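You operate a simulated robot arm through the tools that you are given. There is no shell and no other tool. Be economical: measure what you need, move in short steps, check, and stop when the job is done.

You are at the controls of a simulated two-armed robot. One attempt, no reset.

## Task
Wipe the wide lens, screw its cap on and pack it in the green case.
Fine: use the orange pad and put it back; shut the case. What is to be rubbed or washed off counts as gone when no trace of it is left.

Only the result counts: the job must be done as asked and must still hold three seconds after the hand-in. Knocking over, shifting, dropping, spilling or breaking anything else fails it. Lids that push on must go on centred and level and be pressed home; caps that screw on are set level and turned clockwise until they are tight.

## Robot
Two 6-joint arms with two-finger parallel grippers on one trunk, on a base that drives. Base frame: it is fixed to the floor where the robot stands at the start and does not move with it; the origin is under the middle of the robot, x ahead of it, y to its left, z up. Readings come in mm, degrees, newtons and seconds.
The left shoulder is at the start at [60, 187, 1097], the right one opposite. With the tool pointing down near the work surface each hand reaches from about 260 to 620 mm from the robot's upright axis, wherever it stands, measured 20 degrees to its own side. Places, roughly: inside of the green case [600, 0, 800]; lid of the green case [500, 0, 900]; orange pad (6x5x4 cm) [500, 100, 800]. Payload 1.57 kg a hand.
The TCP of each hand is the grasp point between the finger pads, 30 mm short of the fingertips. In the tool frame z runs along the fingers and y along their closing line. The gripper opens to 110 mm. The fingers are 24 mm wide and 12 mm thick; the gripper's body (48 by 112 mm) begins 78 mm behind the TCP.
Orientation is that of the tool frame in the base frame, as [roll, pitch, yaw] about the fixed x, y, z axes, in that order (R = Rz(yaw) Ry(pitch) Rx(roll)). With the fingers straight down and closing along the base's y, the tool's x points along the base's -x, its y along +y and its z along -z.

## Interface
- The arms move only by the tool send_rows. It takes "left_motion", "right_motion" or both (then of equal length, played together; a hand with none holds still); each is a list of rows, each a list of 6 numbers: the shift along the tool's x, y, z in units of 25 mm (1.0 is 25 mm), then the turn, a rotation vector about the tool's x, y, z in units of 8 degrees (1.0 is 8 degrees). In form: [[dx, dy, dz, ax, ay, az], ...]. A call has 1 to 8 rows; each row shifts and turns the commanded pose from where the row before left it, along the tool's axes as they then stand. "left_jaw" and "right_jaw" are, for a hand that has rows, the finger opening in mm, from 0 to 110, set as the call begins (left out, the last holds). A call with a number of a shift or a turn outside -1 to 1 is refused whole. Each row takes 0.2 s and may step no farther than 50 mm and 8.6 degrees from the row before; otherwise, or with a gripper value out of range, the whole call is refused. A pose out of reach is approached as far as the arm can. The call stops where the force on the tool passes 90 N (or 10 N more than at its start, if that is more) or the arm is blocked; 0.2 s more then pass. Each finger travels about 153 mm/s and halts on what it meets, pressing with about 20 N; the grip force reading is that of the motor and also rises with nothing between the fingers. The clock runs only during rows and for 0.2 s after the last one: add rows that do not move to give the fingers time. The reply holds the time, the measured pose of the TCP, the force on the tool along the base axes, the opening and the grip force, in the units named above and with some noise, with the torque about the TCP (base axes, N m) and any sound that the robot's microphone picked up.
- Cameras (640 x 400 px; columns grow to the right, rows downward): "scene" is now at [21.1, 22.6, 1649.9]; the picture's right is [0.28, -0.96, 0.00], its down [-0.63, -0.18, -0.75] and it looks along [0.72, 0.21, -0.66] (base axes); focal length 288 px, centre (320, 200). "left" rides on the left gripper at [70, -16, -141] in its tool frame; the picture's right is [0.23, 0.97, 0.00], its down [-0.85, 0.20, -0.48] and it looks along [-0.47, 0.11, 0.88] (tool axes); focal length 222 px, centre (320, 200). "right" rides on the right gripper at [70, 16, -141] in its tool frame; the picture's right is [-0.23, 0.97, 0.00], its down [-0.86, -0.20, -0.48] and it looks along [-0.47, -0.11, 0.88] (tool axes); focal length 222 px, centre (320, 200). There is no depth. A picture from a camera that has moved, and an enlarged one, comes with that camera's place and axes in the base frame and with its lens.
- camera(camera): a new picture of that camera. It takes no simulated time.
- raise_lower(by): slides the trunk up (or, below 0, down) by that many mm; the arms and the scene camera ride with it, the base frame stays. It gives what a move gives, with no picture.
- drive_base(legs): drives the robot by 1 to 6 legs, each [ahead, left, turn to the left] in mm, mm and degrees, along the robot's own axes; the way and the turn of a leg run together, so that a leg with both is an arc; at most 1500 mm and 180 degrees a leg. The arms and the cameras ride along, it lands a little off, and it stops where it bumps. It gives what a move gives.
- turn_head(pan, tilt): turns the head with the scene camera to pan (to the left, within 86 degrees either way) and tilt (down, from -29 to 69), counted from straight ahead of the robot. It gives what a move gives.
- inspect(camera, box): a new picture of the part [left, top, right, bottom] of that camera's present view, enlarged. It takes no simulated time.
- close_job(): hands the job in; it is judged then, once.

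Go step by step. Nothing tells you exact positions but the pictures and the camera data: compare them with the known pose of the tool, close in by small moves and look again before you grip or let go. The budget is 120 turns and 92 pictures, counting those below and the enlarged ones. Unless the task says otherwise, let go and move clear before handing in, and close with one line.

The tools are called after "Request:" as a command line: name --argument value ..., lists and objects as JSON in quotes. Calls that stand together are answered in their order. send_rows: Moves the arms, as the interface text tells. Its arguments: {"type":"object","properties":{"left_motion":{"type":"array"},"left_jaw":{"type":"number"},"right_motion":{"type":"array"},"right_jaw":{"type":"number"}},"required":[]} The other tools are called the same way: raise_lower (by) slides the trunk up or down; drive_base (legs) drives the base; turn_head (pan, tilt) turns the head that bears the scene camera; camera (camera) takes a picture; inspect (camera, box) takes an enlarged picture of a part of a camera's view; close_job () hands the job in.

At the start:

```text
time_s: 0.0
left_ee_pos: [440.2, 300.7, 1255.5]
left_ee_rot: [179.9, 0.2, -179.8]
left_wrist_force: [0.4, 0.8, 0.4]
left_wrist_torque: [0.0, 0.02, 0.02]
left_opening: 109.8
left_gripper_force: 0.0
right_ee_pos: [432.3, -91.0, 1245.0]
right_ee_rot: [179.9, -0.1, 179.9]
right_wrist_force: [0.2, 0.7, 0.0]
right_wrist_torque: [-0.01, 0.0, -0.01]
right_opening: 110.2
right_gripper_force: 0.0
trunk travel left (down, up): [-725.0, 265.0]
robot x, y, heading: [-0.6, 3.8, -0.0]
head pan, tilt: [16.0, 41.3]
```

scene: 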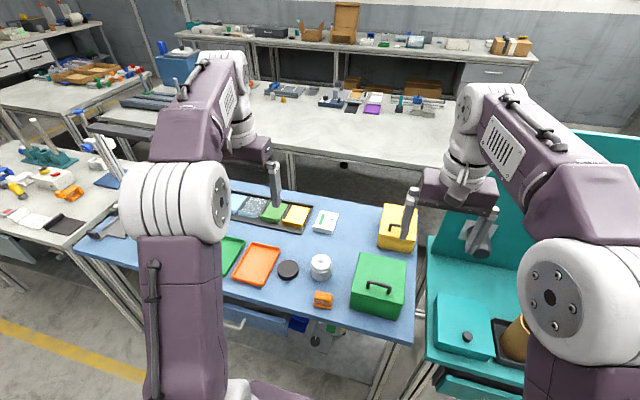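
right: 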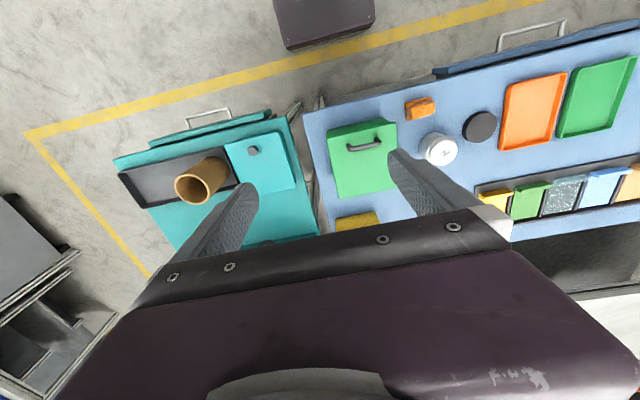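
left: 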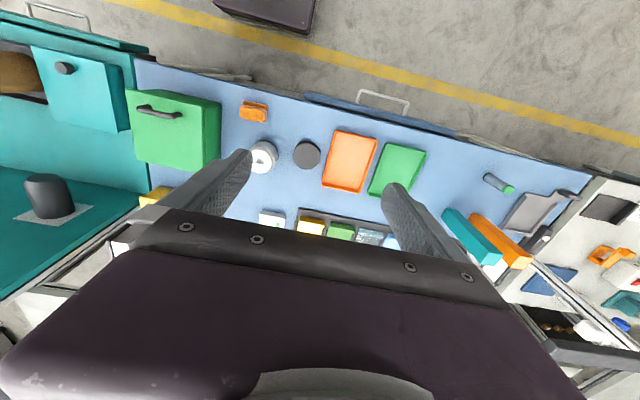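

I see the blue bench with the green case (lid with handle), an orange pad, a white lens and a dark cap. I'll zoom in for detail first.

Request:
inspect --camera "scene" --box '[220, 190, 430, 330]'

Request:
inspect --camera "left" --box '[120, 70, 440, 250]'

```text
2.86 times, centred on (325, 260) of scene
camera zoom: at [21.1, 22.6, 1649.9], right [0.28, -0.96, 0.0], down [-0.63, -0.18, -0.75], along [0.72, 0.21, -0.66], focal length 823 px, centre (306, 29)
```

zoom: 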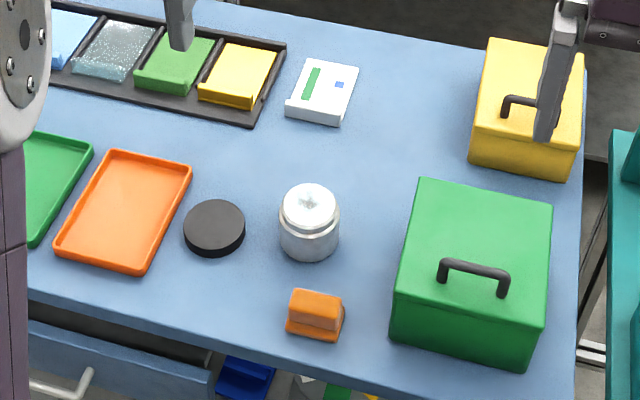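

```text
2.00 times, centred on (280, 160) of left
camera zoom: at [368.8, 284.1, 1396.8], right [-0.23, 0.97, 0.0], down [0.85, 0.2, 0.48], along [0.47, 0.11, -0.88], focal length 444 px, centre (400, 280)
```

zoom: 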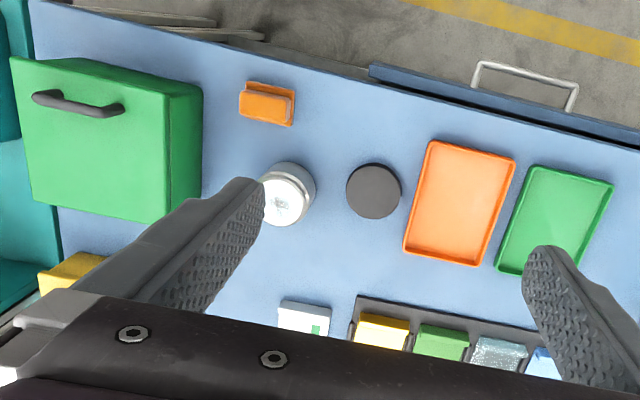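

Estimates: lens near (580,183), cap near (551,293), pad near (472,146), case x 480–632, y −88–63. Tilting the head down to see how much clearance the base has to the bench.

Request:
turn_head --pan 10 --tilt 66

Request:
camera --camera "scene"

```text
time_s: 0.9
left_ee_pos: [440.0, 302.2, 1255.4]
left_ee_rot: [-179.9, 0.1, -179.9]
left_wrist_force: [-0.8, -0.4, 0.0]
left_wrist_torque: [0.0, 0.02, -0.04]
left_opening: 110.0
left_gripper_force: 0.0
right_ee_pos: [433.3, -90.1, 1246.1]
right_ee_rot: [-179.9, 0.0, -180.0]
right_wrist_force: [0.4, -0.4, 0.2]
right_wrist_torque: [-0.03, 0.02, 0.03]
right_opening: 109.8
right_gripper_force: 0.0
trunk travel left (down, up): [-725.0, 265.0]
robot x, y, heading: [1.2, -1.0, 0.3]
head pan, tilt: [10.0, 66.0]
```

```text
86 pictures are left
camera scene: at [-1.2, 9.8, 1618.5], right [0.17, -0.98, 0.0], down [-0.9, -0.16, -0.41], along [0.4, 0.07, -0.91], focal length 288 px, centre (320, 200)
```

scene: 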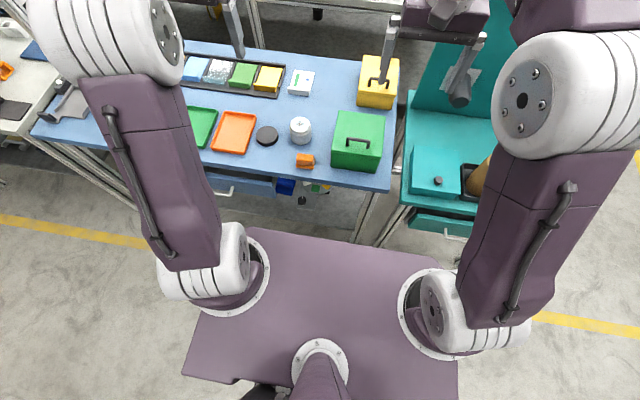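

The plate's front is about 230 mm short of the bench. I'll shift the base left 150 and forward 80 so both arms reach the lens area well.

Request:
drive_base --legs '[[0, 150, 0], [80, 0, 0]]'

Request:
turn_head --pan 0 --tilt 55

Request:
camera --camera "scene"

```text
time_s: 2.9
left_ee_pos: [518.3, 452.4, 1257.0]
left_ee_rot: [179.9, 0.3, -180.0]
left_wrist_force: [-0.5, -0.2, -0.2]
left_wrist_torque: [-0.01, -0.04, 0.04]
left_opening: 109.9
left_gripper_force: 0.0
right_ee_pos: [509.1, 60.9, 1247.0]
right_ee_rot: [180.0, 0.0, 179.8]
right_wrist_force: [-0.2, -0.6, -0.6]
right_wrist_torque: [0.02, -0.03, 0.04]
right_opening: 109.8
right_gripper_force: 0.1
trunk travel left (down, up): [-725.0, 265.0]
robot x, y, heading: [78.8, 152.9, -0.1]
head pan, tilt: [10.0, 66.0]
```

```text
time_s: 3.7
left_ee_pos: [522.4, 453.3, 1255.0]
left_ee_rot: [-179.9, 0.1, 180.0]
left_wrist_force: [0.0, -0.4, 0.3]
left_wrist_torque: [-0.01, 0.04, 0.03]
left_opening: 110.2
left_gripper_force: 0.0
right_ee_pos: [514.3, 60.2, 1245.1]
right_ee_rot: [180.0, -0.1, 180.0]
right_wrist_force: [-0.2, 0.1, -1.2]
right_wrist_torque: [0.0, 0.0, -0.02]
right_opening: 110.1
right_gripper_force: 0.0
trunk travel left (down, up): [-725.0, 265.0]
robot x, y, heading: [77.0, 151.0, 0.0]
head pan, tilt: [0.0, 55.0]
```

```text
85 pictures are left
camera scene: at [94.4, 151.6, 1631.1], right [0.0, -1.0, 0.0], down [-0.82, 0.0, -0.57], along [0.57, 0.0, -0.82], focal length 288 px, centre (320, 200)
```

scene: 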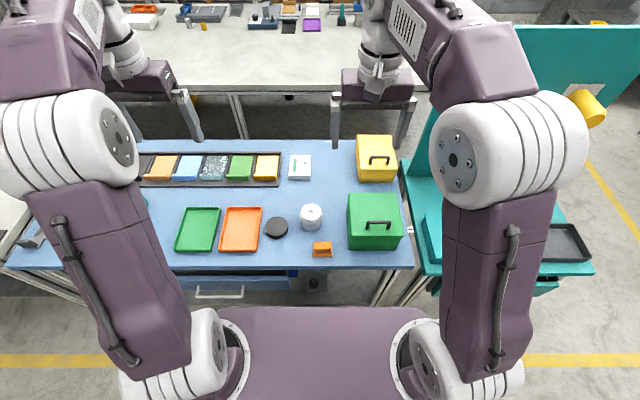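

Nice straight view. Enlarging for precise measurement.

Request:
inspect --camera "scene" --box '[250, 180, 410, 280]'

Request:
inspect --camera "left" --box '[80, 70, 400, 250]'

Request:
inspect --camera "right" --box '[220, 50, 480, 212]'

```text
4.00 times, centred on (330, 230) of scene
camera zoom: at [94.4, 151.6, 1631.1], right [0.0, -1.0, 0.0], down [-0.82, 0.0, -0.57], along [0.57, 0.0, -0.82], focal length 1152 px, centre (280, 80)
```

zoom: 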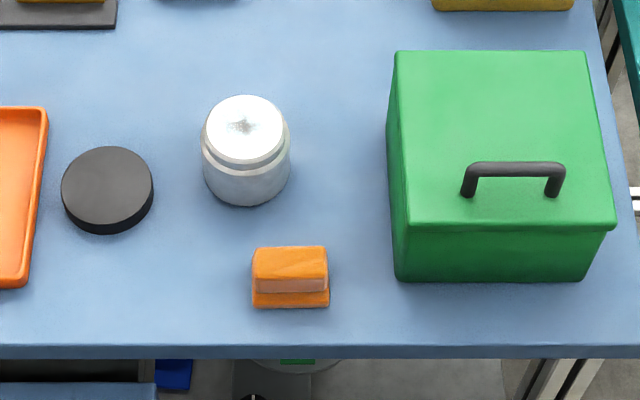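

```text
2.00 times, centred on (240, 160) of left
camera zoom: at [450.9, 435.6, 1396.3], right [-0.23, 0.97, 0.0], down [0.85, 0.2, 0.48], along [0.47, 0.11, -0.88], focal length 444 px, centre (480, 280)
```

zoom: 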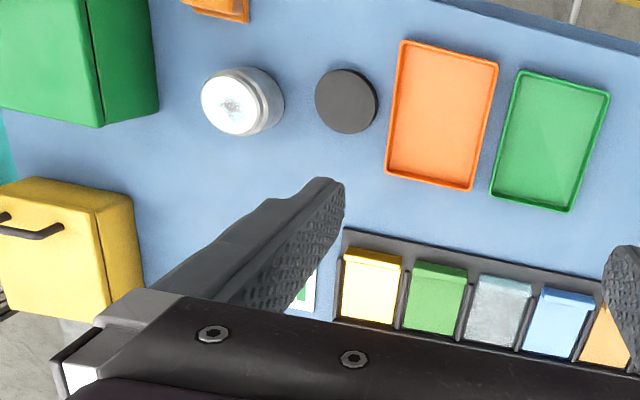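

```text
2.46 times, centred on (350, 131) of right
camera zoom: at [442.8, 77.8, 1386.9], right [0.23, 0.97, 0.0], down [0.86, -0.2, 0.48], along [0.46, -0.11, -0.88], focal length 547 px, centre (246, 370)
```

zoom: 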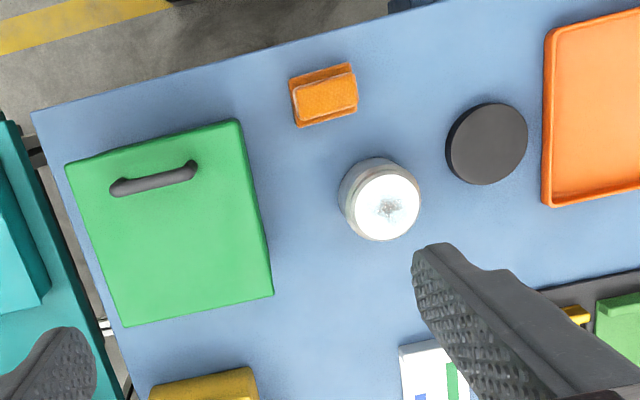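

Triangulated: lens top (571,178,880), ~68 mm wide; cap (548,286), ~72 mm; pad (477,144). The plan is that the left hand holds the lens from the left side while the right hand wipes and screws. First I lower the right hand over the pad and yaw the left.

Request:
send_rows --right_motion '[[0.185, 0.42, 1, 0, 0, 0], [0.185, 0.42, 1, 0, 0, 0], [0.185, 0.42, 1, 0, 0, 0], [0.185, 0.42, 1, 0, 0, 0], [0.185, 0.42, 1, 0, 0, 0], [0.185, 0.42, 1, 0, 0, 0], [0.185, 0.42, 1, 0, 0, 0], [0.185, 0.42, 1, 0, 0, 0]]' --left_motion '[[0, 0, 0, 0, 0, -1], [0, 0, 0, 0, 0, -1], [0, 0, 0, 0, 0, -1], [0, 0, 0, 0, 0, -1], [0, 0, 0, 0, 0, -1], [0, 0, 0, 0, 0, -1], [0, 0, 0, 0, 0, -1], [0, 0, 0, 0, 0, -1]]'

Request:
camera --camera "right"

```text
time_s: 5.5
left_ee_pos: [521.2, 452.5, 1255.3]
left_ee_rot: [-179.9, 0.1, -115.8]
left_wrist_force: [0.0, 0.4, 1.2]
left_wrist_torque: [0.0, 0.01, -0.01]
left_opening: 110.0
left_gripper_force: 0.0
right_ee_pos: [475.7, 143.6, 1043.6]
right_ee_rot: [-180.0, 0.1, 180.0]
right_wrist_force: [-0.4, -0.4, 0.8]
right_wrist_torque: [-0.01, -0.02, 0.01]
right_opening: 110.0
right_gripper_force: 0.1
trunk travel left (down, up): [-725.0, 265.0]
robot x, y, heading: [78.9, 148.4, 0.1]
head pan, tilt: [0.0, 55.0]
```

```text
81 pictures are left
camera right: at [403.8, 160.9, 1185.9], right [0.23, 0.97, 0.0], down [0.85, -0.2, 0.48], along [0.47, -0.11, -0.88], focal length 222 px, centre (320, 200)
```

right: 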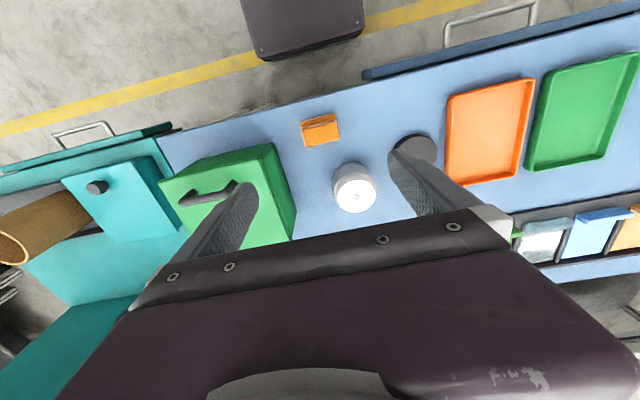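

Pad sits close to under the right hand at about (473,147). Lowering to just above it; left hand finishes its yaw and starts tilting.

Request:
send_rows --right_motion '[[0.05, 0.06, 1, 0, 0, 0], [0.05, 0.06, 1, 0, 0, 0], [0, 0, 1, 0, 0, 0], [0, 0, 1, 0, 0, 0], [0, 0, 1, 0, 0, 0], [0, 0, 0.6, 0, 0, 0], [0, 0, 0, 0, 0, 0], [0, 0, 0, 0, 0, 0]]' --left_motion '[[0, 0, 0, 0, 0, -1], [0, 0, 0, 0, 0, -1], [0, 0, 0, 0, 0, -1], [0, 0, 0, 0, 0, -0.23], [0, 0, 0, 0, 1, 0], [0, 0, 0, 0, 1, 0], [0, 0, 0, 0, 1, 0], [0, 0, 0, 0, 1, 0]]'

Request:
camera --camera "right"

Request:
camera --camera "scene"

```text
time_s: 7.3
left_ee_pos: [521.4, 454.4, 1255.5]
left_ee_rot: [-179.8, -32.1, -90.2]
left_wrist_force: [-0.5, -0.5, 0.5]
left_wrist_torque: [-0.05, 0.0, -0.03]
left_opening: 109.7
left_gripper_force: 0.0
right_ee_pos: [471.4, 149.9, 904.4]
right_ee_rot: [-179.8, 0.0, 179.8]
right_wrist_force: [0.2, 0.4, -0.5]
right_wrist_torque: [-0.03, -0.03, -0.01]
right_opening: 110.2
right_gripper_force: 0.0
trunk travel left (down, up): [-725.0, 265.0]
robot x, y, heading: [80.2, 155.4, -0.1]
head pan, tilt: [0.0, 55.0]
```

```text
80 pictures are left
camera right: at [401.4, 165.3, 1046.5], right [0.23, 0.97, 0.0], down [0.85, -0.2, 0.48], along [0.47, -0.11, -0.88], focal length 222 px, centre (320, 200)
```

right: 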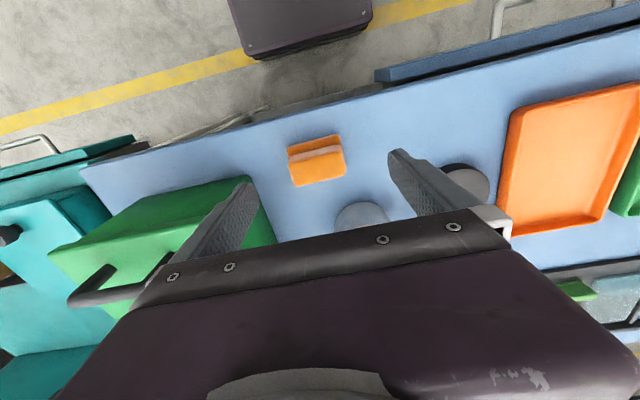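

```text
79 pictures are left
camera scene: at [92.8, 153.1, 1631.2], right [0.0, -1.0, 0.0], down [-0.82, 0.0, -0.57], along [0.57, 0.0, -0.82], focal length 288 px, centre (320, 200)
```

scene: 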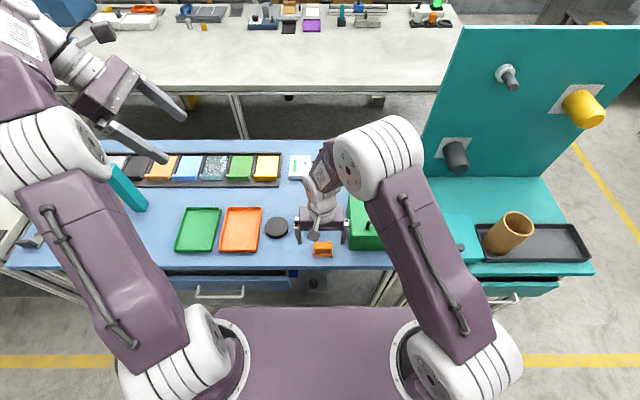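

Pad centre ≈(474,145). Moving down and closing on it.

Request:
send_rows --right_motion '[[-0.15, -0.18, 0.8, 0, 0, 0], [0, 0, 0.8, 0, 0, 0], [0, 0, 0.76, 0, 0, 0], [0, 0, 0, 0, 0, 0]]'

Request:
camera --camera "right"

```text
time_s: 8.3
left_ee_pos: [520.8, 452.8, 1255.8]
left_ee_rot: [-179.8, -32.1, -90.2]
left_wrist_force: [0.3, -0.7, -0.1]
left_wrist_torque: [0.02, -0.01, 0.03]
left_opening: 110.0
left_gripper_force: 0.1
right_ee_pos: [476.6, 142.9, 846.0]
right_ee_rot: [180.0, 0.1, 179.9]
right_wrist_force: [-0.4, 0.4, 0.5]
right_wrist_torque: [-0.02, -0.03, 0.01]
right_opening: 110.2
right_gripper_force: 0.0
trunk travel left (down, up): [-725.0, 265.0]
robot x, y, heading: [79.1, 151.8, -0.1]
head pan, tilt: [0.0, 55.0]
```

```text
78 pictures are left
camera right: at [405.2, 159.8, 988.0], right [0.23, 0.97, 0.0], down [0.85, -0.2, 0.48], along [0.47, -0.11, -0.88], focal length 222 px, centre (320, 200)
```

right: 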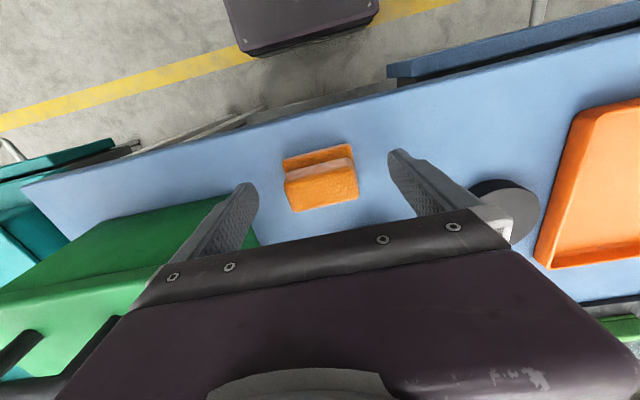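

Aligned; closing on the pad.

Request:
send_rows --right_motion '[[0, 0, 0, 0, 0, 0], [0, 0, 0, 0, 0, 0], [0, 0, 0, 0, 0, 0], [0, 0, 0, 0, 0, 0]]' --right_jaw 20 --left_motion '[[0, 0, 0, 0, 1, 0], [0, 0, 0, 0, 1, 0], [0, 0, 0, 0, 1, 0], [0, 0, 0, 0, 0.5, 0]]'

Request:
camera --camera "right"

```text
time_s: 9.3
left_ee_pos: [508.8, 430.0, 1234.9]
left_ee_rot: [-179.4, -60.0, -90.4]
left_wrist_force: [0.7, 0.1, -0.6]
left_wrist_torque: [0.02, -0.01, -0.01]
left_opening: 110.0
left_gripper_force: 0.1
left hand out of reach, approached as far as the arm can: row 2, 3, 4
right_ee_pos: [476.3, 142.4, 846.4]
right_ee_rot: [180.0, 0.0, 179.9]
right_wrist_force: [-0.8, 0.4, -0.1]
right_wrist_torque: [0.01, -0.05, 0.0]
right_opening: 55.1
right_gripper_force: 20.1
trunk travel left (down, up): [-725.0, 265.0]
robot x, y, heading: [82.3, 153.6, -0.2]
head pan, tilt: [0.0, 55.0]
```

```text
77 pictures are left
camera right: at [405.3, 160.0, 988.3], right [0.23, 0.97, 0.0], down [0.85, -0.2, 0.48], along [0.47, -0.11, -0.88], focal length 222 px, centre (320, 200)
```

right: 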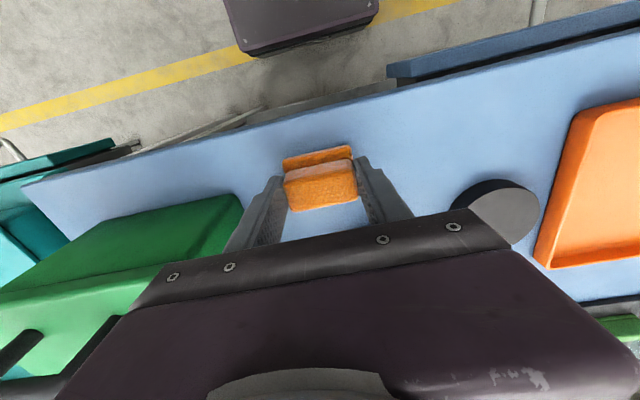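

Pad is held (home TCP 476,142,846). Lifting it, and bringing the left hand down toward a standoff left of the lens.

Request:
send_rows --right_motion '[[0, 0, -1, 0, 0, 0], [0, 0, -1, 0, 0, 0], [0, 0, -1, 0, 0, 0], [0, 0, -1, 0, 0, 0], [0, 0, -1, 0, 0, 0], [0, 0, -1, 0, 0, 0], [0, 0, 0, 0, 0, 0], [0, 0, 0, 0, 0, 0]]' --left_motion '[[-0.57, -0.125, 0.82, 0, 0, 0], [-0.57, -0.125, 0.82, 0, 0, 0], [-0.57, -0.125, 0.82, 0, 0, 0], [-0.57, -0.125, 0.82, 0, 0, 0], [-0.57, -0.125, 0.82, 0, 0, 0], [-0.57, -0.125, 0.82, 0, 0, 0], [-0.57, -0.125, 0.82, 0, 0, 0], [-0.57, -0.125, 0.82, 0, 0, 0]]'

Request:
camera --camera "left"

Request:
camera --camera "scene"

```text
time_s: 11.1
left_ee_pos: [535.1, 344.0, 1055.2]
left_ee_rot: [-179.7, -60.0, -90.4]
left_wrist_force: [0.4, -0.2, -0.1]
left_wrist_torque: [0.0, 0.0, 0.0]
left_opening: 110.0
left_gripper_force: 0.1
right_ee_pos: [477.8, 143.0, 996.0]
right_ee_rot: [-180.0, 0.0, 179.9]
right_wrist_force: [0.2, 0.0, -0.8]
right_wrist_torque: [-0.01, 0.04, 0.01]
right_opening: 19.9
right_gripper_force: 0.0
trunk travel left (down, up): [-725.0, 265.0]
robot x, y, heading: [78.1, 151.0, -0.2]
head pan, tilt: [0.0, 55.0]
```

```text
76 pictures are left
camera left: at [549.5, 432.0, 1186.1], right [-0.97, -0.11, 0.19], down [-0.2, 0.84, -0.5], along [-0.11, -0.53, -0.84], focal length 222 px, centre (320, 200)
```

left: 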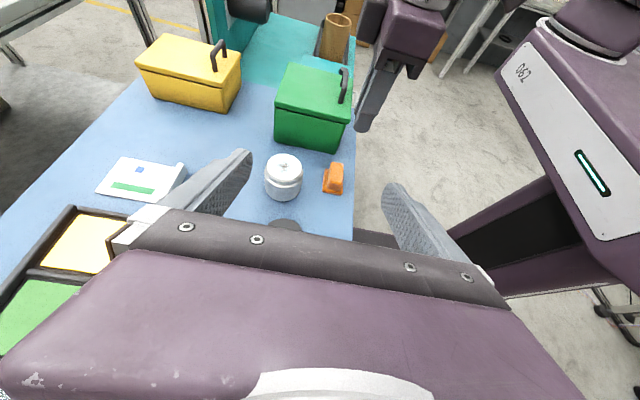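

```text
75 pictures are left
camera scene: at [93.0, 151.1, 1631.2], right [0.0, -1.0, 0.0], down [-0.82, 0.0, -0.57], along [0.57, 0.0, -0.82], focal length 288 px, centre (320, 200)
```

scene: 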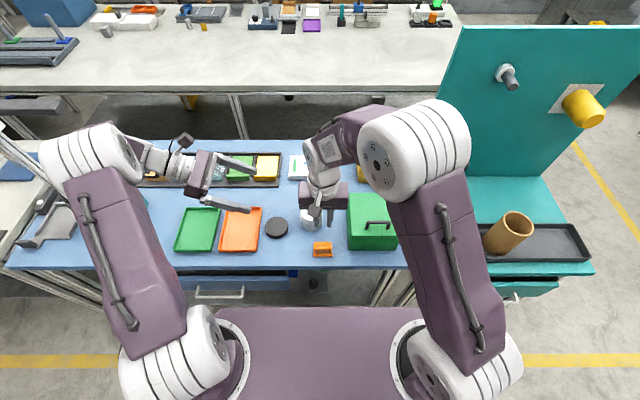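

The pad slipped out and is still about in place. Looking closer at its shape.

Request:
inspect --camera "left" --box '[260, 140, 380, 215]'

Request:
inspect --camera "right" --box '[240, 90, 400, 190]'

Request:
inspect --camera "scene" --box '[290, 225, 350, 263]'

```text
5.33 times, centred on (320, 178) of left
camera zoom: at [549.5, 432.0, 1186.1], right [-0.97, -0.11, 0.19], down [-0.2, 0.84, -0.5], along [-0.11, -0.53, -0.84], focal length 1185 px, centre (320, 320)
```

zoom: 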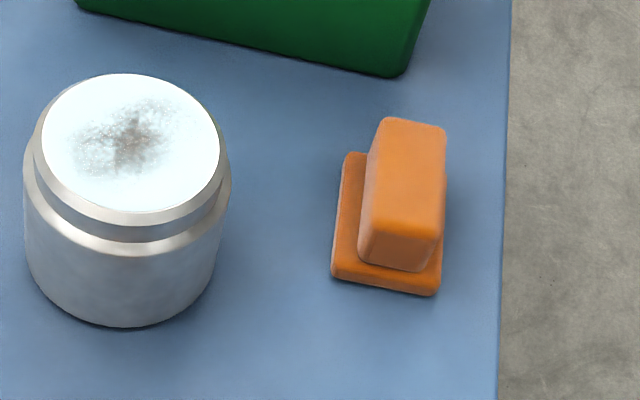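

```text
4.00 times, centred on (320, 140) of right
camera zoom: at [406.2, 160.5, 1137.7], right [0.23, 0.97, 0.0], down [0.86, -0.2, 0.48], along [0.47, -0.11, -0.88], focal length 888 px, centre (320, 440)
```

zoom: 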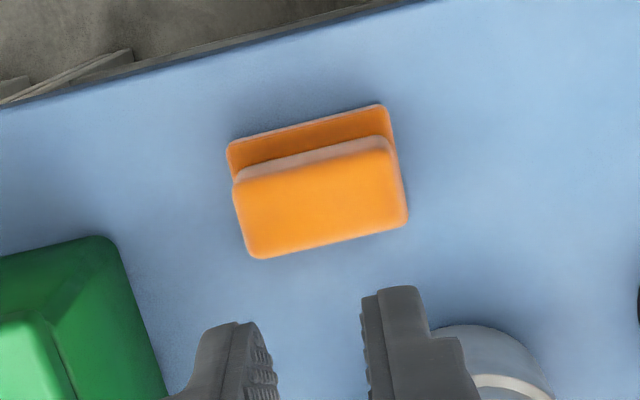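

```text
10.53 times, centred on (320, 244) of scene
camera zoom: at [93.0, 151.1, 1631.2], right [0.0, -1.0, 0.0], down [-0.82, 0.0, -0.57], along [0.57, 0.0, -0.82], focal length 3033 px, centre (320, -263)
```

zoom: 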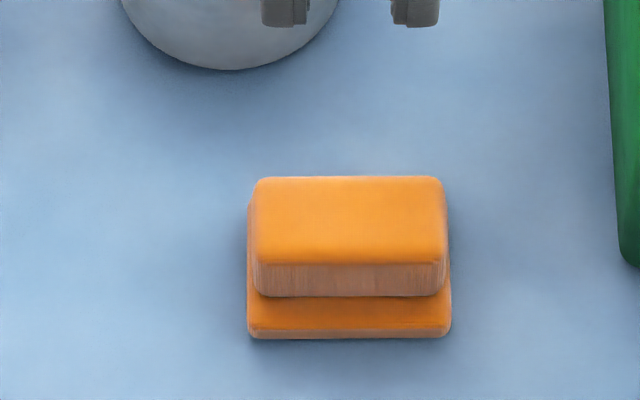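

The pad has a 27 mm-wide handle running along y on a 60×50 base, so I should grip it across x. I'll yaw the right hand 90° and move the left hand to its standoff.

Request:
send_rows --right_motion '[[0, 0, 0, 0, 0, -1], [0, 0, 0, 0, 0, -1], [0, 0, 0, 0, 0, -1], [0, 0, 0, 0, 0, -1], [0, 0, 0, 0, 0, -1], [0, 0, 0, 0, 0, -1], [0, 0, 0, 0, 0, -1], [0, 0, 0, 0, 0, -1]]' --right_jaw 60 --left_motion '[[-0.54, -0.18, 0.675, 0, 0, 0], [-0.54, -0.18, 0.675, 0, 0, 0], [-0.54, -0.18, 0.675, 0, 0, 0], [-0.54, -0.18, 0.675, 0, 0, 0], [-0.54, -0.18, 0.675, 0, 0, 0], [-0.54, -0.18, 0.675, 0, 0, 0], [-0.54, -0.18, 0.675, 0, 0, 0], [-0.54, -0.18, 0.675, 0, 0, 0]]'

Request:
send_rows --right_motion '[[0, 0, 0, 0, 0, -1], [0, 0, 0, 0, 0, -1], [0, 0, 0, 0, 0, -1], [0, 0, 0, 0, 0, -0.25], [0, 0, 1, 0, 0, 0], [0, 0, 1, 0, 0, 0], [0, 0, 1, 0, 0, 0], [0, 0, 0, 0, 0, 0]]'

Request:
camera --camera "right"

Request:
camera --camera "left"

```text
time_s: 12.9
left_ee_pos: [568.9, 284.1, 894.9]
left_ee_rot: [-179.7, -60.0, -90.3]
left_wrist_force: [-0.5, -0.4, 0.1]
left_wrist_torque: [0.01, 0.0, 0.04]
left_opening: 110.5
left_gripper_force: 0.0
right_ee_pos: [477.3, 143.5, 997.4]
right_ee_rot: [180.0, 0.0, -115.9]
right_wrist_force: [0.0, 0.3, -0.1]
right_wrist_torque: [0.01, -0.04, 0.01]
right_opening: 60.0
right_gripper_force: 0.0
trunk travel left (down, up): [-725.0, 265.0]
robot x, y, heading: [78.5, 150.5, -0.4]
head pan, tilt: [0.0, 55.0]
```

```text
time_s: 14.7
left_ee_pos: [569.5, 282.4, 895.1]
left_ee_rot: [-179.7, -59.9, -90.5]
left_wrist_force: [-0.6, -0.1, 0.1]
left_wrist_torque: [0.0, 0.0, 0.01]
left_opening: 110.2
left_gripper_force: 0.0
right_ee_pos: [475.1, 142.5, 922.3]
right_ee_rot: [180.0, 0.0, -90.1]
right_wrist_force: [-0.5, 0.3, -0.6]
right_wrist_torque: [0.04, -0.03, -0.02]
right_opening: 59.9
right_gripper_force: 0.1
trunk travel left (down, up): [-725.0, 265.0]
robot x, y, heading: [84.0, 147.4, -0.0]
head pan, tilt: [0.0, 55.0]
```

```text
71 pictures are left
camera right: at [457.9, 73.6, 1063.3], right [-0.97, 0.23, 0.0], down [0.2, 0.85, 0.48], along [0.11, 0.47, -0.88], focal length 222 px, centre (320, 200)
```

right: 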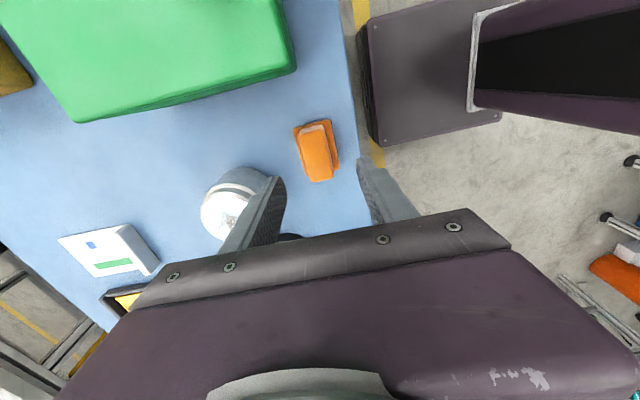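

```text
70 pictures are left
camera left: at [584.6, 369.6, 1025.4], right [-0.97, -0.11, 0.19], down [-0.2, 0.84, -0.5], along [-0.11, -0.53, -0.84], focal length 222 px, centre (320, 200)
```

left: 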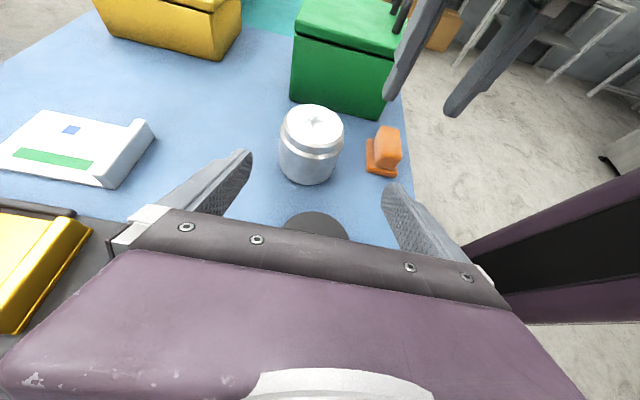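

Handle top centre ≈(475,140). Going down, closing across x, then a gentle small lift to test.

Request:
send_rows --right_motion '[[0.08, 0, 1, 0, 0, 0], [0, 0, 1, 0, 0, 0], [0, 0, 0.96, 0, 0, 0], [0, 0, 0, 0, 0, 0]]'

Request:
send_rows --right_motion '[[0, 0, 0, 0, 0, 0], [0, 0, 0, 0, 0, 0], [0, 0, 0, 0, 0, 0]]' --right_jaw 5

Request:
send_rows --right_motion '[[0, 0, -0.2, 0, 0, 0], [0, 0, -0.3, 0, 0, 0], [0, 0, -0.3, 0, 0, 0], [0, 0, -0.4, 0, 0, 0], [0, 0, 0, 0, 0, 0]]'

Request:
camera --camera "right"

```text
time_s: 15.7
left_ee_pos: [570.6, 282.4, 894.8]
left_ee_rot: [-179.7, -60.1, -90.3]
left_wrist_force: [-0.6, 0.6, -1.0]
left_wrist_torque: [0.02, 0.02, 0.04]
left_opening: 110.1
left_gripper_force: 0.0
right_ee_pos: [476.7, 140.7, 848.3]
right_ee_rot: [-179.9, 0.0, -90.1]
right_wrist_force: [0.0, -0.2, 0.1]
right_wrist_torque: [0.02, -0.03, -0.01]
right_opening: 59.8
right_gripper_force: 0.0
trunk travel left (down, up): [-725.0, 265.0]
robot x, y, heading: [80.9, 155.7, -0.3]
head pan, tilt: [0.0, 55.0]
```

```text
time_s: 16.5
left_ee_pos: [569.8, 282.7, 894.0]
left_ee_rot: [-179.7, -60.0, -90.4]
left_wrist_force: [-1.2, -1.0, -0.7]
left_wrist_torque: [0.01, -0.01, -0.01]
left_opening: 109.9
left_gripper_force: 0.1
right_ee_pos: [476.8, 140.9, 847.9]
right_ee_rot: [180.0, 0.1, -90.1]
right_wrist_force: [0.1, 0.2, -0.9]
right_wrist_torque: [0.01, -0.03, -0.01]
right_opening: 27.1
right_gripper_force: 20.0
trunk travel left (down, up): [-725.0, 265.0]
robot x, y, heading: [82.1, 149.3, -0.4]
head pan, tilt: [0.0, 55.0]
```

```text
time_s: 17.7
left_ee_pos: [569.2, 283.5, 894.9]
left_ee_rot: [-179.7, -60.0, -90.4]
left_wrist_force: [-0.4, 0.7, 0.4]
left_wrist_torque: [0.0, 0.01, -0.05]
left_opening: 110.3
left_gripper_force: 0.1
right_ee_pos: [475.4, 140.0, 879.1]
right_ee_rot: [-179.9, -0.1, -90.0]
right_wrist_force: [0.0, 0.3, -0.4]
right_wrist_torque: [0.0, 0.03, -0.01]
right_opening: 27.1
right_gripper_force: 20.3
trunk travel left (down, up): [-725.0, 265.0]
robot x, y, heading: [79.0, 153.9, -0.2]
head pan, tilt: [0.0, 55.0]
```

```text
69 pictures are left
camera right: at [458.6, 70.9, 1019.7], right [-0.97, 0.23, 0.0], down [0.2, 0.85, 0.48], along [0.11, 0.47, -0.88], focal length 222 px, centre (320, 200)
```

right: 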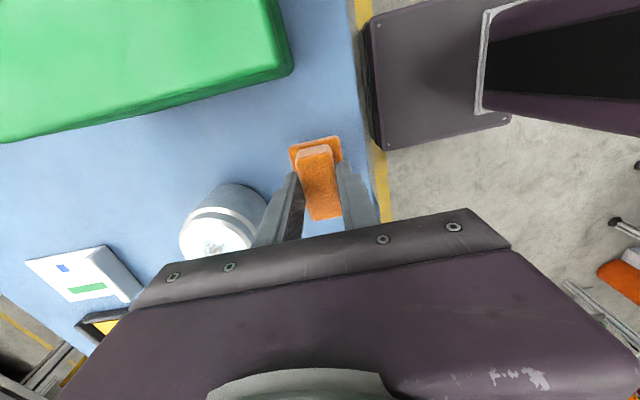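

Pad is held (home TCP 476.7,140.8,848). Raising it clear and sliding the left hand in around the lens.

Request:
send_rows --right_motion '[[0, 0, -1, 0, 0, 0], [0, 0, -1, 0, 0, 0], [0, 0, -1, 0, 0, 0], [0, 0, -1, 0, 0, 0], [0, 0, -1, 0, 0, 0]]'

Request:
send_rows --left_motion '[[0, -0.04, 0.8, 0, 0, 0], [0, -0.04, 0.8, 0, 0, 0], [0, -0.04, 0.8, 0, 0, 0], [0, -0.04, 0.8, 0, 0, 0], [0, 0, 0, 0, 0, 0]]'

Request:
camera --camera "left"

Request:
inspect --camera "scene" --box '[220, 170, 380, 270]'

```text
time_s: 18.9
left_ee_pos: [569.7, 282.7, 894.3]
left_ee_rot: [-179.7, -59.9, -90.4]
left_wrist_force: [0.3, 0.4, -0.7]
left_wrist_torque: [0.01, 0.0, 0.01]
left_opening: 110.0
left_gripper_force: 0.0
right_ee_pos: [476.9, 141.8, 1003.1]
right_ee_rot: [-179.9, 0.0, -90.1]
right_wrist_force: [-0.3, 0.7, -0.1]
right_wrist_torque: [0.0, 0.02, 0.02]
right_opening: 27.1
right_gripper_force: 20.1
trunk travel left (down, up): [-725.0, 265.0]
robot x, y, heading: [77.8, 152.6, -0.2]
head pan, tilt: [0.0, 55.0]
```

```text
time_s: 20.1
left_ee_pos: [575.1, 214.1, 854.4]
left_ee_rot: [-179.7, -60.1, -90.4]
left_wrist_force: [0.4, 0.2, 0.1]
left_wrist_torque: [-0.03, 0.01, 0.02]
left_opening: 109.8
left_gripper_force: 0.1
right_ee_pos: [477.1, 142.6, 1003.5]
right_ee_rot: [180.0, 0.0, -90.1]
right_wrist_force: [0.4, -0.3, -0.2]
right_wrist_torque: [-0.02, 0.02, -0.02]
right_opening: 27.1
right_gripper_force: 20.1
trunk travel left (down, up): [-725.0, 265.0]
robot x, y, heading: [76.2, 152.2, -0.3]
head pan, tilt: [0.0, 55.0]
```

```text
68 pictures are left
camera left: at [589.4, 300.6, 985.9], right [-0.97, -0.11, 0.19], down [-0.2, 0.84, -0.5], along [-0.11, -0.53, -0.84], focal length 222 px, centre (320, 200)
```

left: 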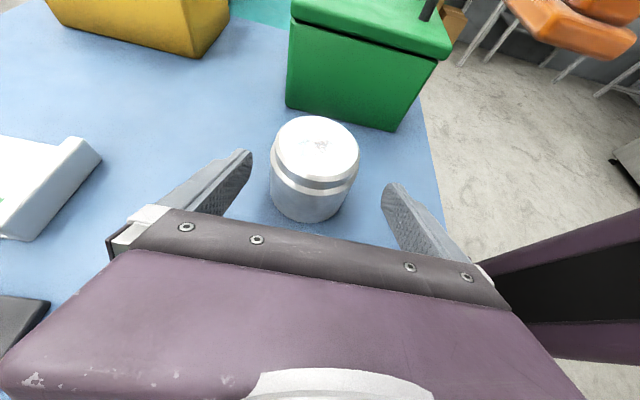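

```text
4.00 times, centred on (300, 220) of scene
camera zoom: at [92.1, 151.6, 1631.2], right [0.0, -1.0, 0.0], down [-0.82, 0.0, -0.57], along [0.57, 0.0, -0.82], focal length 1152 px, centre (400, 120)
```

zoom: 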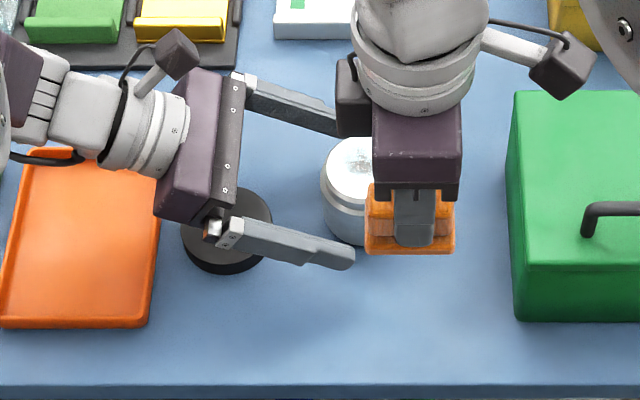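

Lens is centred between the left fingers, about 30 mm further in. Advancing and closing.

Request:
send_rows --left_motion '[[0, 0, 0.7, 0, 0, 0], [0, 0, 0.65, 0, 0, 0], [0, 0, 0, 0, 0, 0]]'

Request:
send_rows --left_motion '[[0, 0, 0, 0, 0, 0], [0, 0, 0, 0, 0, 0], [0, 0, 0, 0, 0, 0]]' --left_jaw 50

Request:
camera --camera "left"

Request:
inspect --camera "right" --box '[80, 80, 400, 280]'

```text
time_s: 20.9
left_ee_pos: [574.4, 183.0, 837.6]
left_ee_rot: [-179.8, -60.0, -90.5]
left_wrist_force: [-0.2, -0.7, 0.4]
left_wrist_torque: [-0.01, 0.02, -0.03]
left_opening: 110.2
left_gripper_force: 0.0
right_ee_pos: [476.5, 141.5, 1003.6]
right_ee_rot: [-180.0, 0.0, -90.1]
right_wrist_force: [0.7, -0.1, -1.0]
right_wrist_torque: [-0.03, -0.03, 0.0]
right_opening: 27.3
right_gripper_force: 19.9
trunk travel left (down, up): [-725.0, 265.0]
robot x, y, heading: [78.4, 152.1, -0.2]
head pan, tilt: [0.0, 55.0]
```

```text
time_s: 21.7
left_ee_pos: [574.6, 183.9, 839.0]
left_ee_rot: [-179.9, -60.1, -90.4]
left_wrist_force: [0.2, -1.3, 0.5]
left_wrist_torque: [-0.04, 0.09, -0.01]
left_opening: 71.4
left_gripper_force: 19.7
right_ee_pos: [476.2, 142.7, 1003.6]
right_ee_rot: [-179.9, 0.0, -90.0]
right_wrist_force: [1.2, 0.0, -0.3]
right_wrist_torque: [0.0, -0.01, -0.02]
right_opening: 27.2
right_gripper_force: 19.5
trunk travel left (down, up): [-725.0, 265.0]
robot x, y, heading: [77.2, 152.6, -0.3]
head pan, tilt: [0.0, 55.0]
```

```text
66 pictures are left
camera left: at [588.9, 270.5, 969.1], right [-0.97, -0.11, 0.19], down [-0.2, 0.84, -0.5], along [-0.11, -0.53, -0.84], focal length 222 px, centre (320, 200)
```

left: 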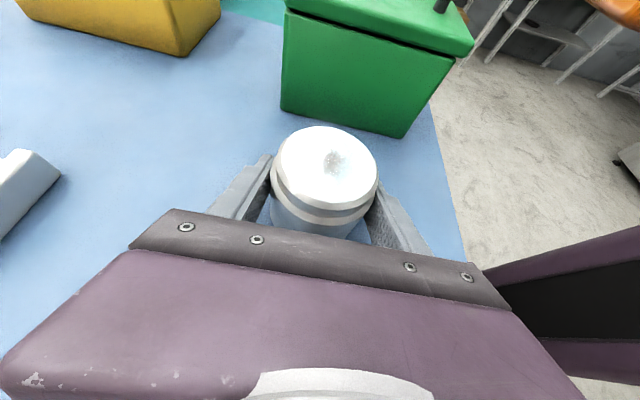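

```text
2.00 times, centred on (240, 180) of right
camera zoom: at [459.1, 72.8, 1144.4], right [-0.97, 0.23, 0.0], down [0.2, 0.85, 0.48], along [0.11, 0.47, -0.88], focal length 444 px, centre (480, 240)
```

zoom: 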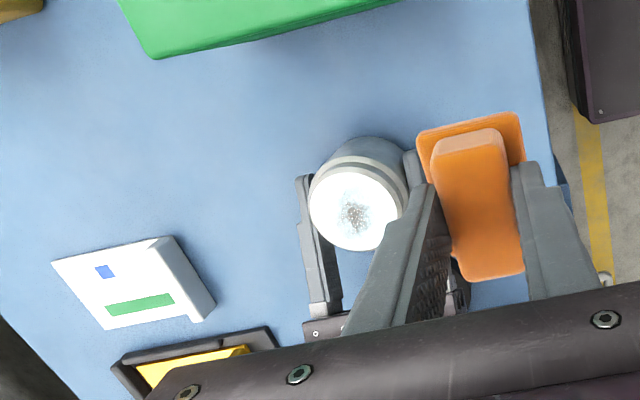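

Left hand holds the lens (71 mm) centred near (574,178). Bringing the pad over it.

Request:
send_rows --right_motion '[[-0.36, -0.98, 0, 0, 0, 0], [-0.36, -0.98, 0, 0, 0, 0], [-0.36, -0.98, 0, 0, 0, 0], [-0.36, -0.98, 0, 0, 0, 0], [0, 0, 0.8, 0, 0, 0], [0, 0, 0.8, 0, 0, 0], [0, 0, 0.8, 0, 0, 0], [0, 0, 0, 0, 0, 0]]'

Request:
camera --camera "left"

Request:
inspect --camera "scene" --box '[220, 170, 380, 270]'

```text
time_s: 23.5
left_ee_pos: [574.3, 184.8, 839.3]
left_ee_rot: [-179.6, -59.9, -90.4]
left_wrist_force: [-0.5, -0.1, 0.1]
left_wrist_torque: [-0.03, 0.14, 0.01]
left_opening: 71.5
left_gripper_force: 19.7
right_ee_pos: [574.0, 177.1, 943.5]
right_ee_rot: [-180.0, 0.1, -90.0]
right_wrist_force: [0.4, -0.2, -0.7]
right_wrist_torque: [0.01, 0.0, -0.04]
right_opening: 27.3
right_gripper_force: 19.4
trunk travel left (down, up): [-725.0, 265.0]
robot x, y, heading: [75.8, 152.4, -0.1]
head pan, tilt: [0.0, 55.0]
```

```text
64 pictures are left
camera left: at [588.9, 270.7, 969.1], right [-0.97, -0.11, 0.19], down [-0.2, 0.84, -0.5], along [-0.11, -0.53, -0.84], focal length 222 px, centre (320, 200)
```

left: 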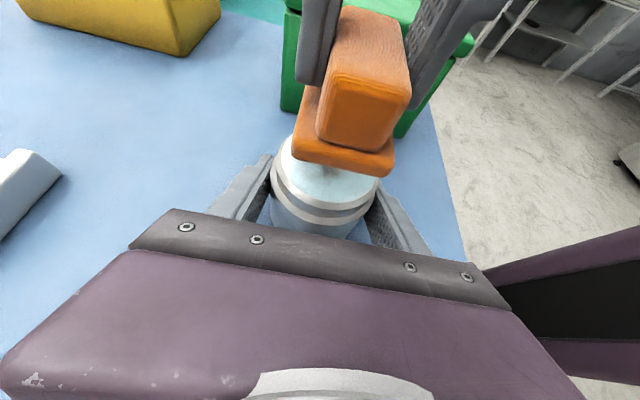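

```text
4.00 times, centred on (300, 220) of scene
camera zoom: at [92.2, 151.2, 1631.2], right [0.0, -1.0, 0.0], down [-0.82, 0.0, -0.57], along [0.57, 0.0, -0.82], focal length 1152 px, centre (400, 120)
```

zoom: 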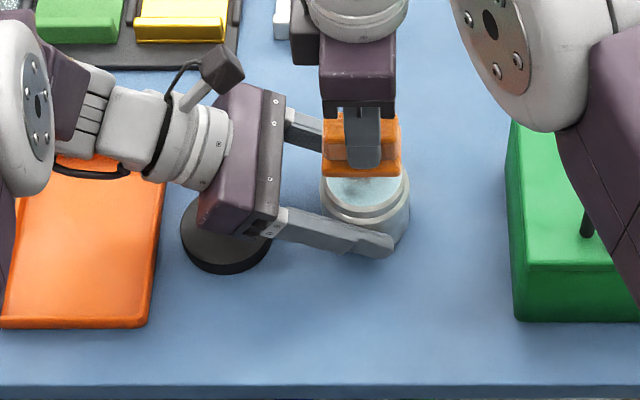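

Alignment looks good. Descending gently until contact.

Request:
send_rows --right_motion '[[0, 0, 0.25, 0, 0, 0], [0, 0, 0.25, 0, 0, 0], [0, 0, 0.15, 0, 0, 0], [0, 0, 0, 0, 0, 0]]'

Request:
send_rows --right_motion '[[0, 0, 0.12, 0, 0, 0], [0, 0, 0.12, 0, 0, 0], [0, 0, 0, 0, 0, 0]]'

```text
time_s: 24.5
left_ee_pos: [574.7, 184.9, 838.7]
left_ee_rot: [-179.8, -60.0, -90.4]
left_wrist_force: [-0.6, 0.7, 1.0]
left_wrist_torque: [0.02, 0.18, -0.02]
left_opening: 71.6
left_gripper_force: 20.2
right_ee_pos: [574.2, 177.0, 927.8]
right_ee_rot: [-180.0, 0.0, -90.1]
right_wrist_force: [-0.2, 0.0, -1.2]
right_wrist_torque: [0.0, -0.05, 0.0]
right_opening: 27.1
right_gripper_force: 19.8
trunk travel left (down, up): [-725.0, 265.0]
robot x, y, heading: [81.5, 150.1, -0.0]
head pan, tilt: [0.0, 55.0]
```

```text
time_s: 25.3
left_ee_pos: [573.3, 184.1, 839.2]
left_ee_rot: [-179.7, -60.0, -90.4]
left_wrist_force: [-0.2, 0.1, 1.8]
left_wrist_torque: [0.0, 0.14, -0.02]
left_opening: 71.6
left_gripper_force: 19.9
right_ee_pos: [574.7, 177.7, 920.4]
right_ee_rot: [-179.9, 0.0, -90.1]
right_wrist_force: [1.0, 0.0, -0.9]
right_wrist_torque: [-0.01, 0.0, 0.0]
right_opening: 26.9
right_gripper_force: 19.9
trunk travel left (down, up): [-725.0, 265.0]
robot x, y, heading: [78.8, 152.5, -0.2]
head pan, tilt: [0.0, 55.0]
```

Request:
send_rows --right_motion '[[0, 0, 0.1, 0, 0, 0], [0, 0, 0.1, 0, 0, 0], [0, 0, 0, 0, 0, 0]]'

Request:
inspect --camera "left" --box '[240, 60, 440, 260]'

```text
time_s: 26.1
left_ee_pos: [574.2, 183.2, 838.9]
left_ee_rot: [-179.7, -59.9, -90.4]
left_wrist_force: [-0.2, 1.0, -0.7]
left_wrist_torque: [-0.05, 0.23, 0.03]
left_opening: 71.0
left_gripper_force: 19.9
right_ee_pos: [575.9, 176.7, 915.8]
right_ee_rot: [179.9, 0.0, -90.1]
right_wrist_force: [0.1, 0.0, 3.0]
right_wrist_torque: [-0.03, 0.0, 0.0]
right_opening: 27.0
right_gripper_force: 19.9
trunk travel left (down, up): [-725.0, 265.0]
robot x, y, heading: [80.0, 148.2, 0.0]
head pan, tilt: [0.0, 55.0]
```

```text
2.00 times, centred on (340, 160) of left
camera zoom: at [588.9, 270.7, 969.1], right [-0.97, -0.11, 0.19], down [-0.2, 0.84, -0.5], along [-0.11, -0.53, -0.84], focal length 444 px, centre (280, 280)
```

zoom: 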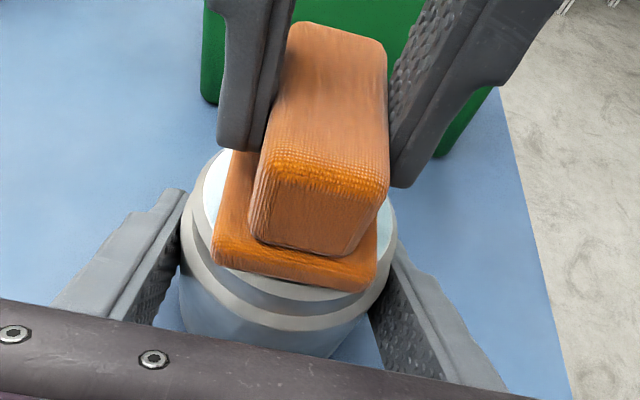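

Contact at TCP z≈916 (lens top ≈868). Pressing slightly and rubbing with short strokes.

Request:
send_rows --right_motion '[[0, 0, 0.1, 0, 0, 0], [0.5, 0, 0, 0, 0, 0], [-0.5, 0, 0, 0, 0, 0], [-0.4, 0, 0, 0, 0, 0], [0.4, 0, 0, 0, 0, 0]]'

```text
time_s: 27.3
left_ee_pos: [573.5, 183.2, 837.8]
left_ee_rot: [-179.7, -59.9, -90.4]
left_wrist_force: [1.4, -0.7, -1.4]
left_wrist_torque: [0.3, 0.2, -0.08]
left_opening: 71.4
left_gripper_force: 20.0
right_ee_pos: [574.6, 179.2, 913.5]
right_ee_rot: [179.9, 0.0, -90.1]
right_wrist_force: [-0.6, 2.6, 8.2]
right_wrist_torque: [0.02, -0.01, 0.0]
right_opening: 27.1
right_gripper_force: 20.4
trunk travel left (down, up): [-725.0, 265.0]
robot x, y, heading: [79.6, 152.1, 0.2]
head pan, tilt: [0.0, 55.0]
```

Steady 8 N. Rubbing over the whole glass.

Request:
send_rows --right_motion '[[0.6, 0.25, 0, 0, 0, 0], [-0.6, 0, 0, 0, 0, 0], [-0.5, 0, 0, 0, 0, 0], [0.5, -0.25, 0, 0, 0, 0], [0.6, -0.25, 0, 0, 0, 0], [-0.6, 0, 0, 0, 0, 0], [-0.5, 0, 0, 0, 0, 0], [0.5, 0.25, 0, 0, 0, 0]]'

Request:
send_rows --right_motion '[[0.6, 0.25, 0, 0, 0, 0], [0, -0.5, 0, 0, 0, 0], [-0.6, 0, 0, 0, 0, 0], [0, 0.5, 0, 0, 0, 0], [-0.5, 0, 0, 0, 0, 0], [0, -0.5, 0, 0, 0, 0], [0.5, 0.25, 0, 0, 0, 0], [0, 0, 0, 0, 0, 0]]'

Request:
send_rows --right_motion '[[0, 0, -0.6, 0, 0, 0], [0, 0, -1, 0, 0, 0], [0.5, 0.5, -1, 0, 0, 0], [0.9, 0.9, -1, 0, 0, 0], [0.9, 0.9, 0, 0, 0, 0], [0, 0.9, 0, 0, 0, 0], [0, 0.7, 0, 0, 0, 0]]'

Request:
inspect --camera "left" --box '[240, 100, 400, 260]'

Request:
inspect --camera "scene" --box '[270, 190, 350, 240]'

```text
time_s: 29.1
left_ee_pos: [575.2, 183.7, 838.5]
left_ee_rot: [-179.7, -59.9, -90.5]
left_wrist_force: [-0.4, -0.4, 0.0]
left_wrist_torque: [0.12, 0.24, -0.03]
left_opening: 71.6
left_gripper_force: 19.6
right_ee_pos: [574.6, 177.8, 913.8]
right_ee_rot: [-179.9, 0.1, -90.0]
right_wrist_force: [0.5, 1.3, 3.4]
right_wrist_torque: [0.02, -0.05, 0.01]
right_opening: 26.8
right_gripper_force: 20.3
trunk travel left (down, up): [-725.0, 265.0]
robot x, y, heading: [82.4, 152.3, -0.2]
head pan, tilt: [0.0, 55.0]
```

```text
time_s: 30.9
left_ee_pos: [575.2, 183.4, 838.0]
left_ee_rot: [-179.6, -60.0, -90.3]
left_wrist_force: [-0.8, -0.3, 0.1]
left_wrist_torque: [0.07, 0.12, 0.02]
left_opening: 71.5
left_gripper_force: 20.1
right_ee_pos: [574.4, 177.8, 913.2]
right_ee_rot: [180.0, 0.0, -90.1]
right_wrist_force: [0.2, 0.1, -0.3]
right_wrist_torque: [0.02, 0.0, 0.04]
right_opening: 26.9
right_gripper_force: 20.6
trunk travel left (down, up): [-725.0, 265.0]
robot x, y, heading: [77.6, 150.4, -0.1]
head pan, tilt: [0.0, 55.0]
```

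```text
time_s: 32.5
left_ee_pos: [573.8, 182.8, 837.7]
left_ee_rot: [-179.7, -59.9, -90.4]
left_wrist_force: [0.4, 0.2, 2.8]
left_wrist_torque: [-0.03, 0.21, 0.03]
left_opening: 71.2
left_gripper_force: 19.9
right_ee_pos: [477.2, 120.6, 1002.6]
right_ee_rot: [-180.0, 0.1, -90.1]
right_wrist_force: [-0.7, 0.0, -1.3]
right_wrist_torque: [0.02, 0.03, -0.01]
right_opening: 27.0
right_gripper_force: 20.3
trunk travel left (down, up): [-725.0, 265.0]
robot x, y, heading: [79.7, 152.2, -0.0]
head pan, tilt: [0.0, 55.0]
```

```text
2.50 times, centred on (320, 180) of left
camera zoom: at [588.8, 270.6, 969.3], right [-0.97, -0.11, 0.19], down [-0.2, 0.84, -0.5], along [-0.11, -0.53, -0.84], focal length 555 px, centre (320, 250)
```

zoom: 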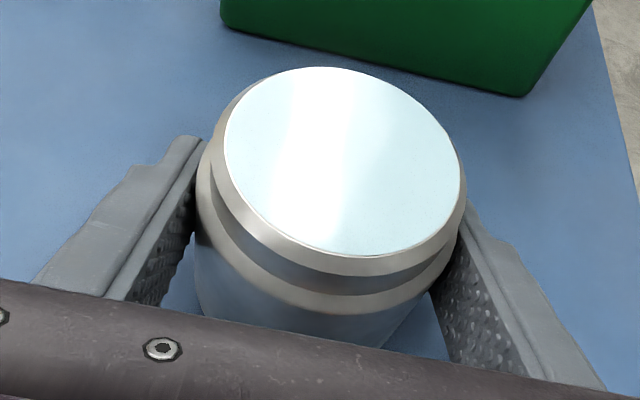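

```text
8.00 times, centred on (310, 215) of scene
camera zoom: at [91.8, 151.0, 1631.2], right [0.0, -1.0, 0.0], down [-0.82, 0.0, -0.57], along [0.57, 0.0, -0.82], focal length 2305 px, centre (400, 80)
```

zoom: 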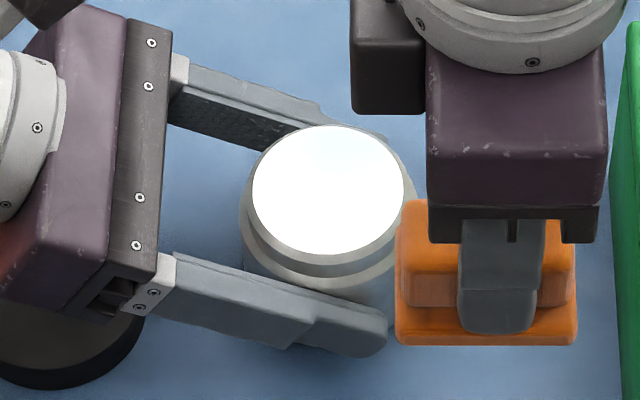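

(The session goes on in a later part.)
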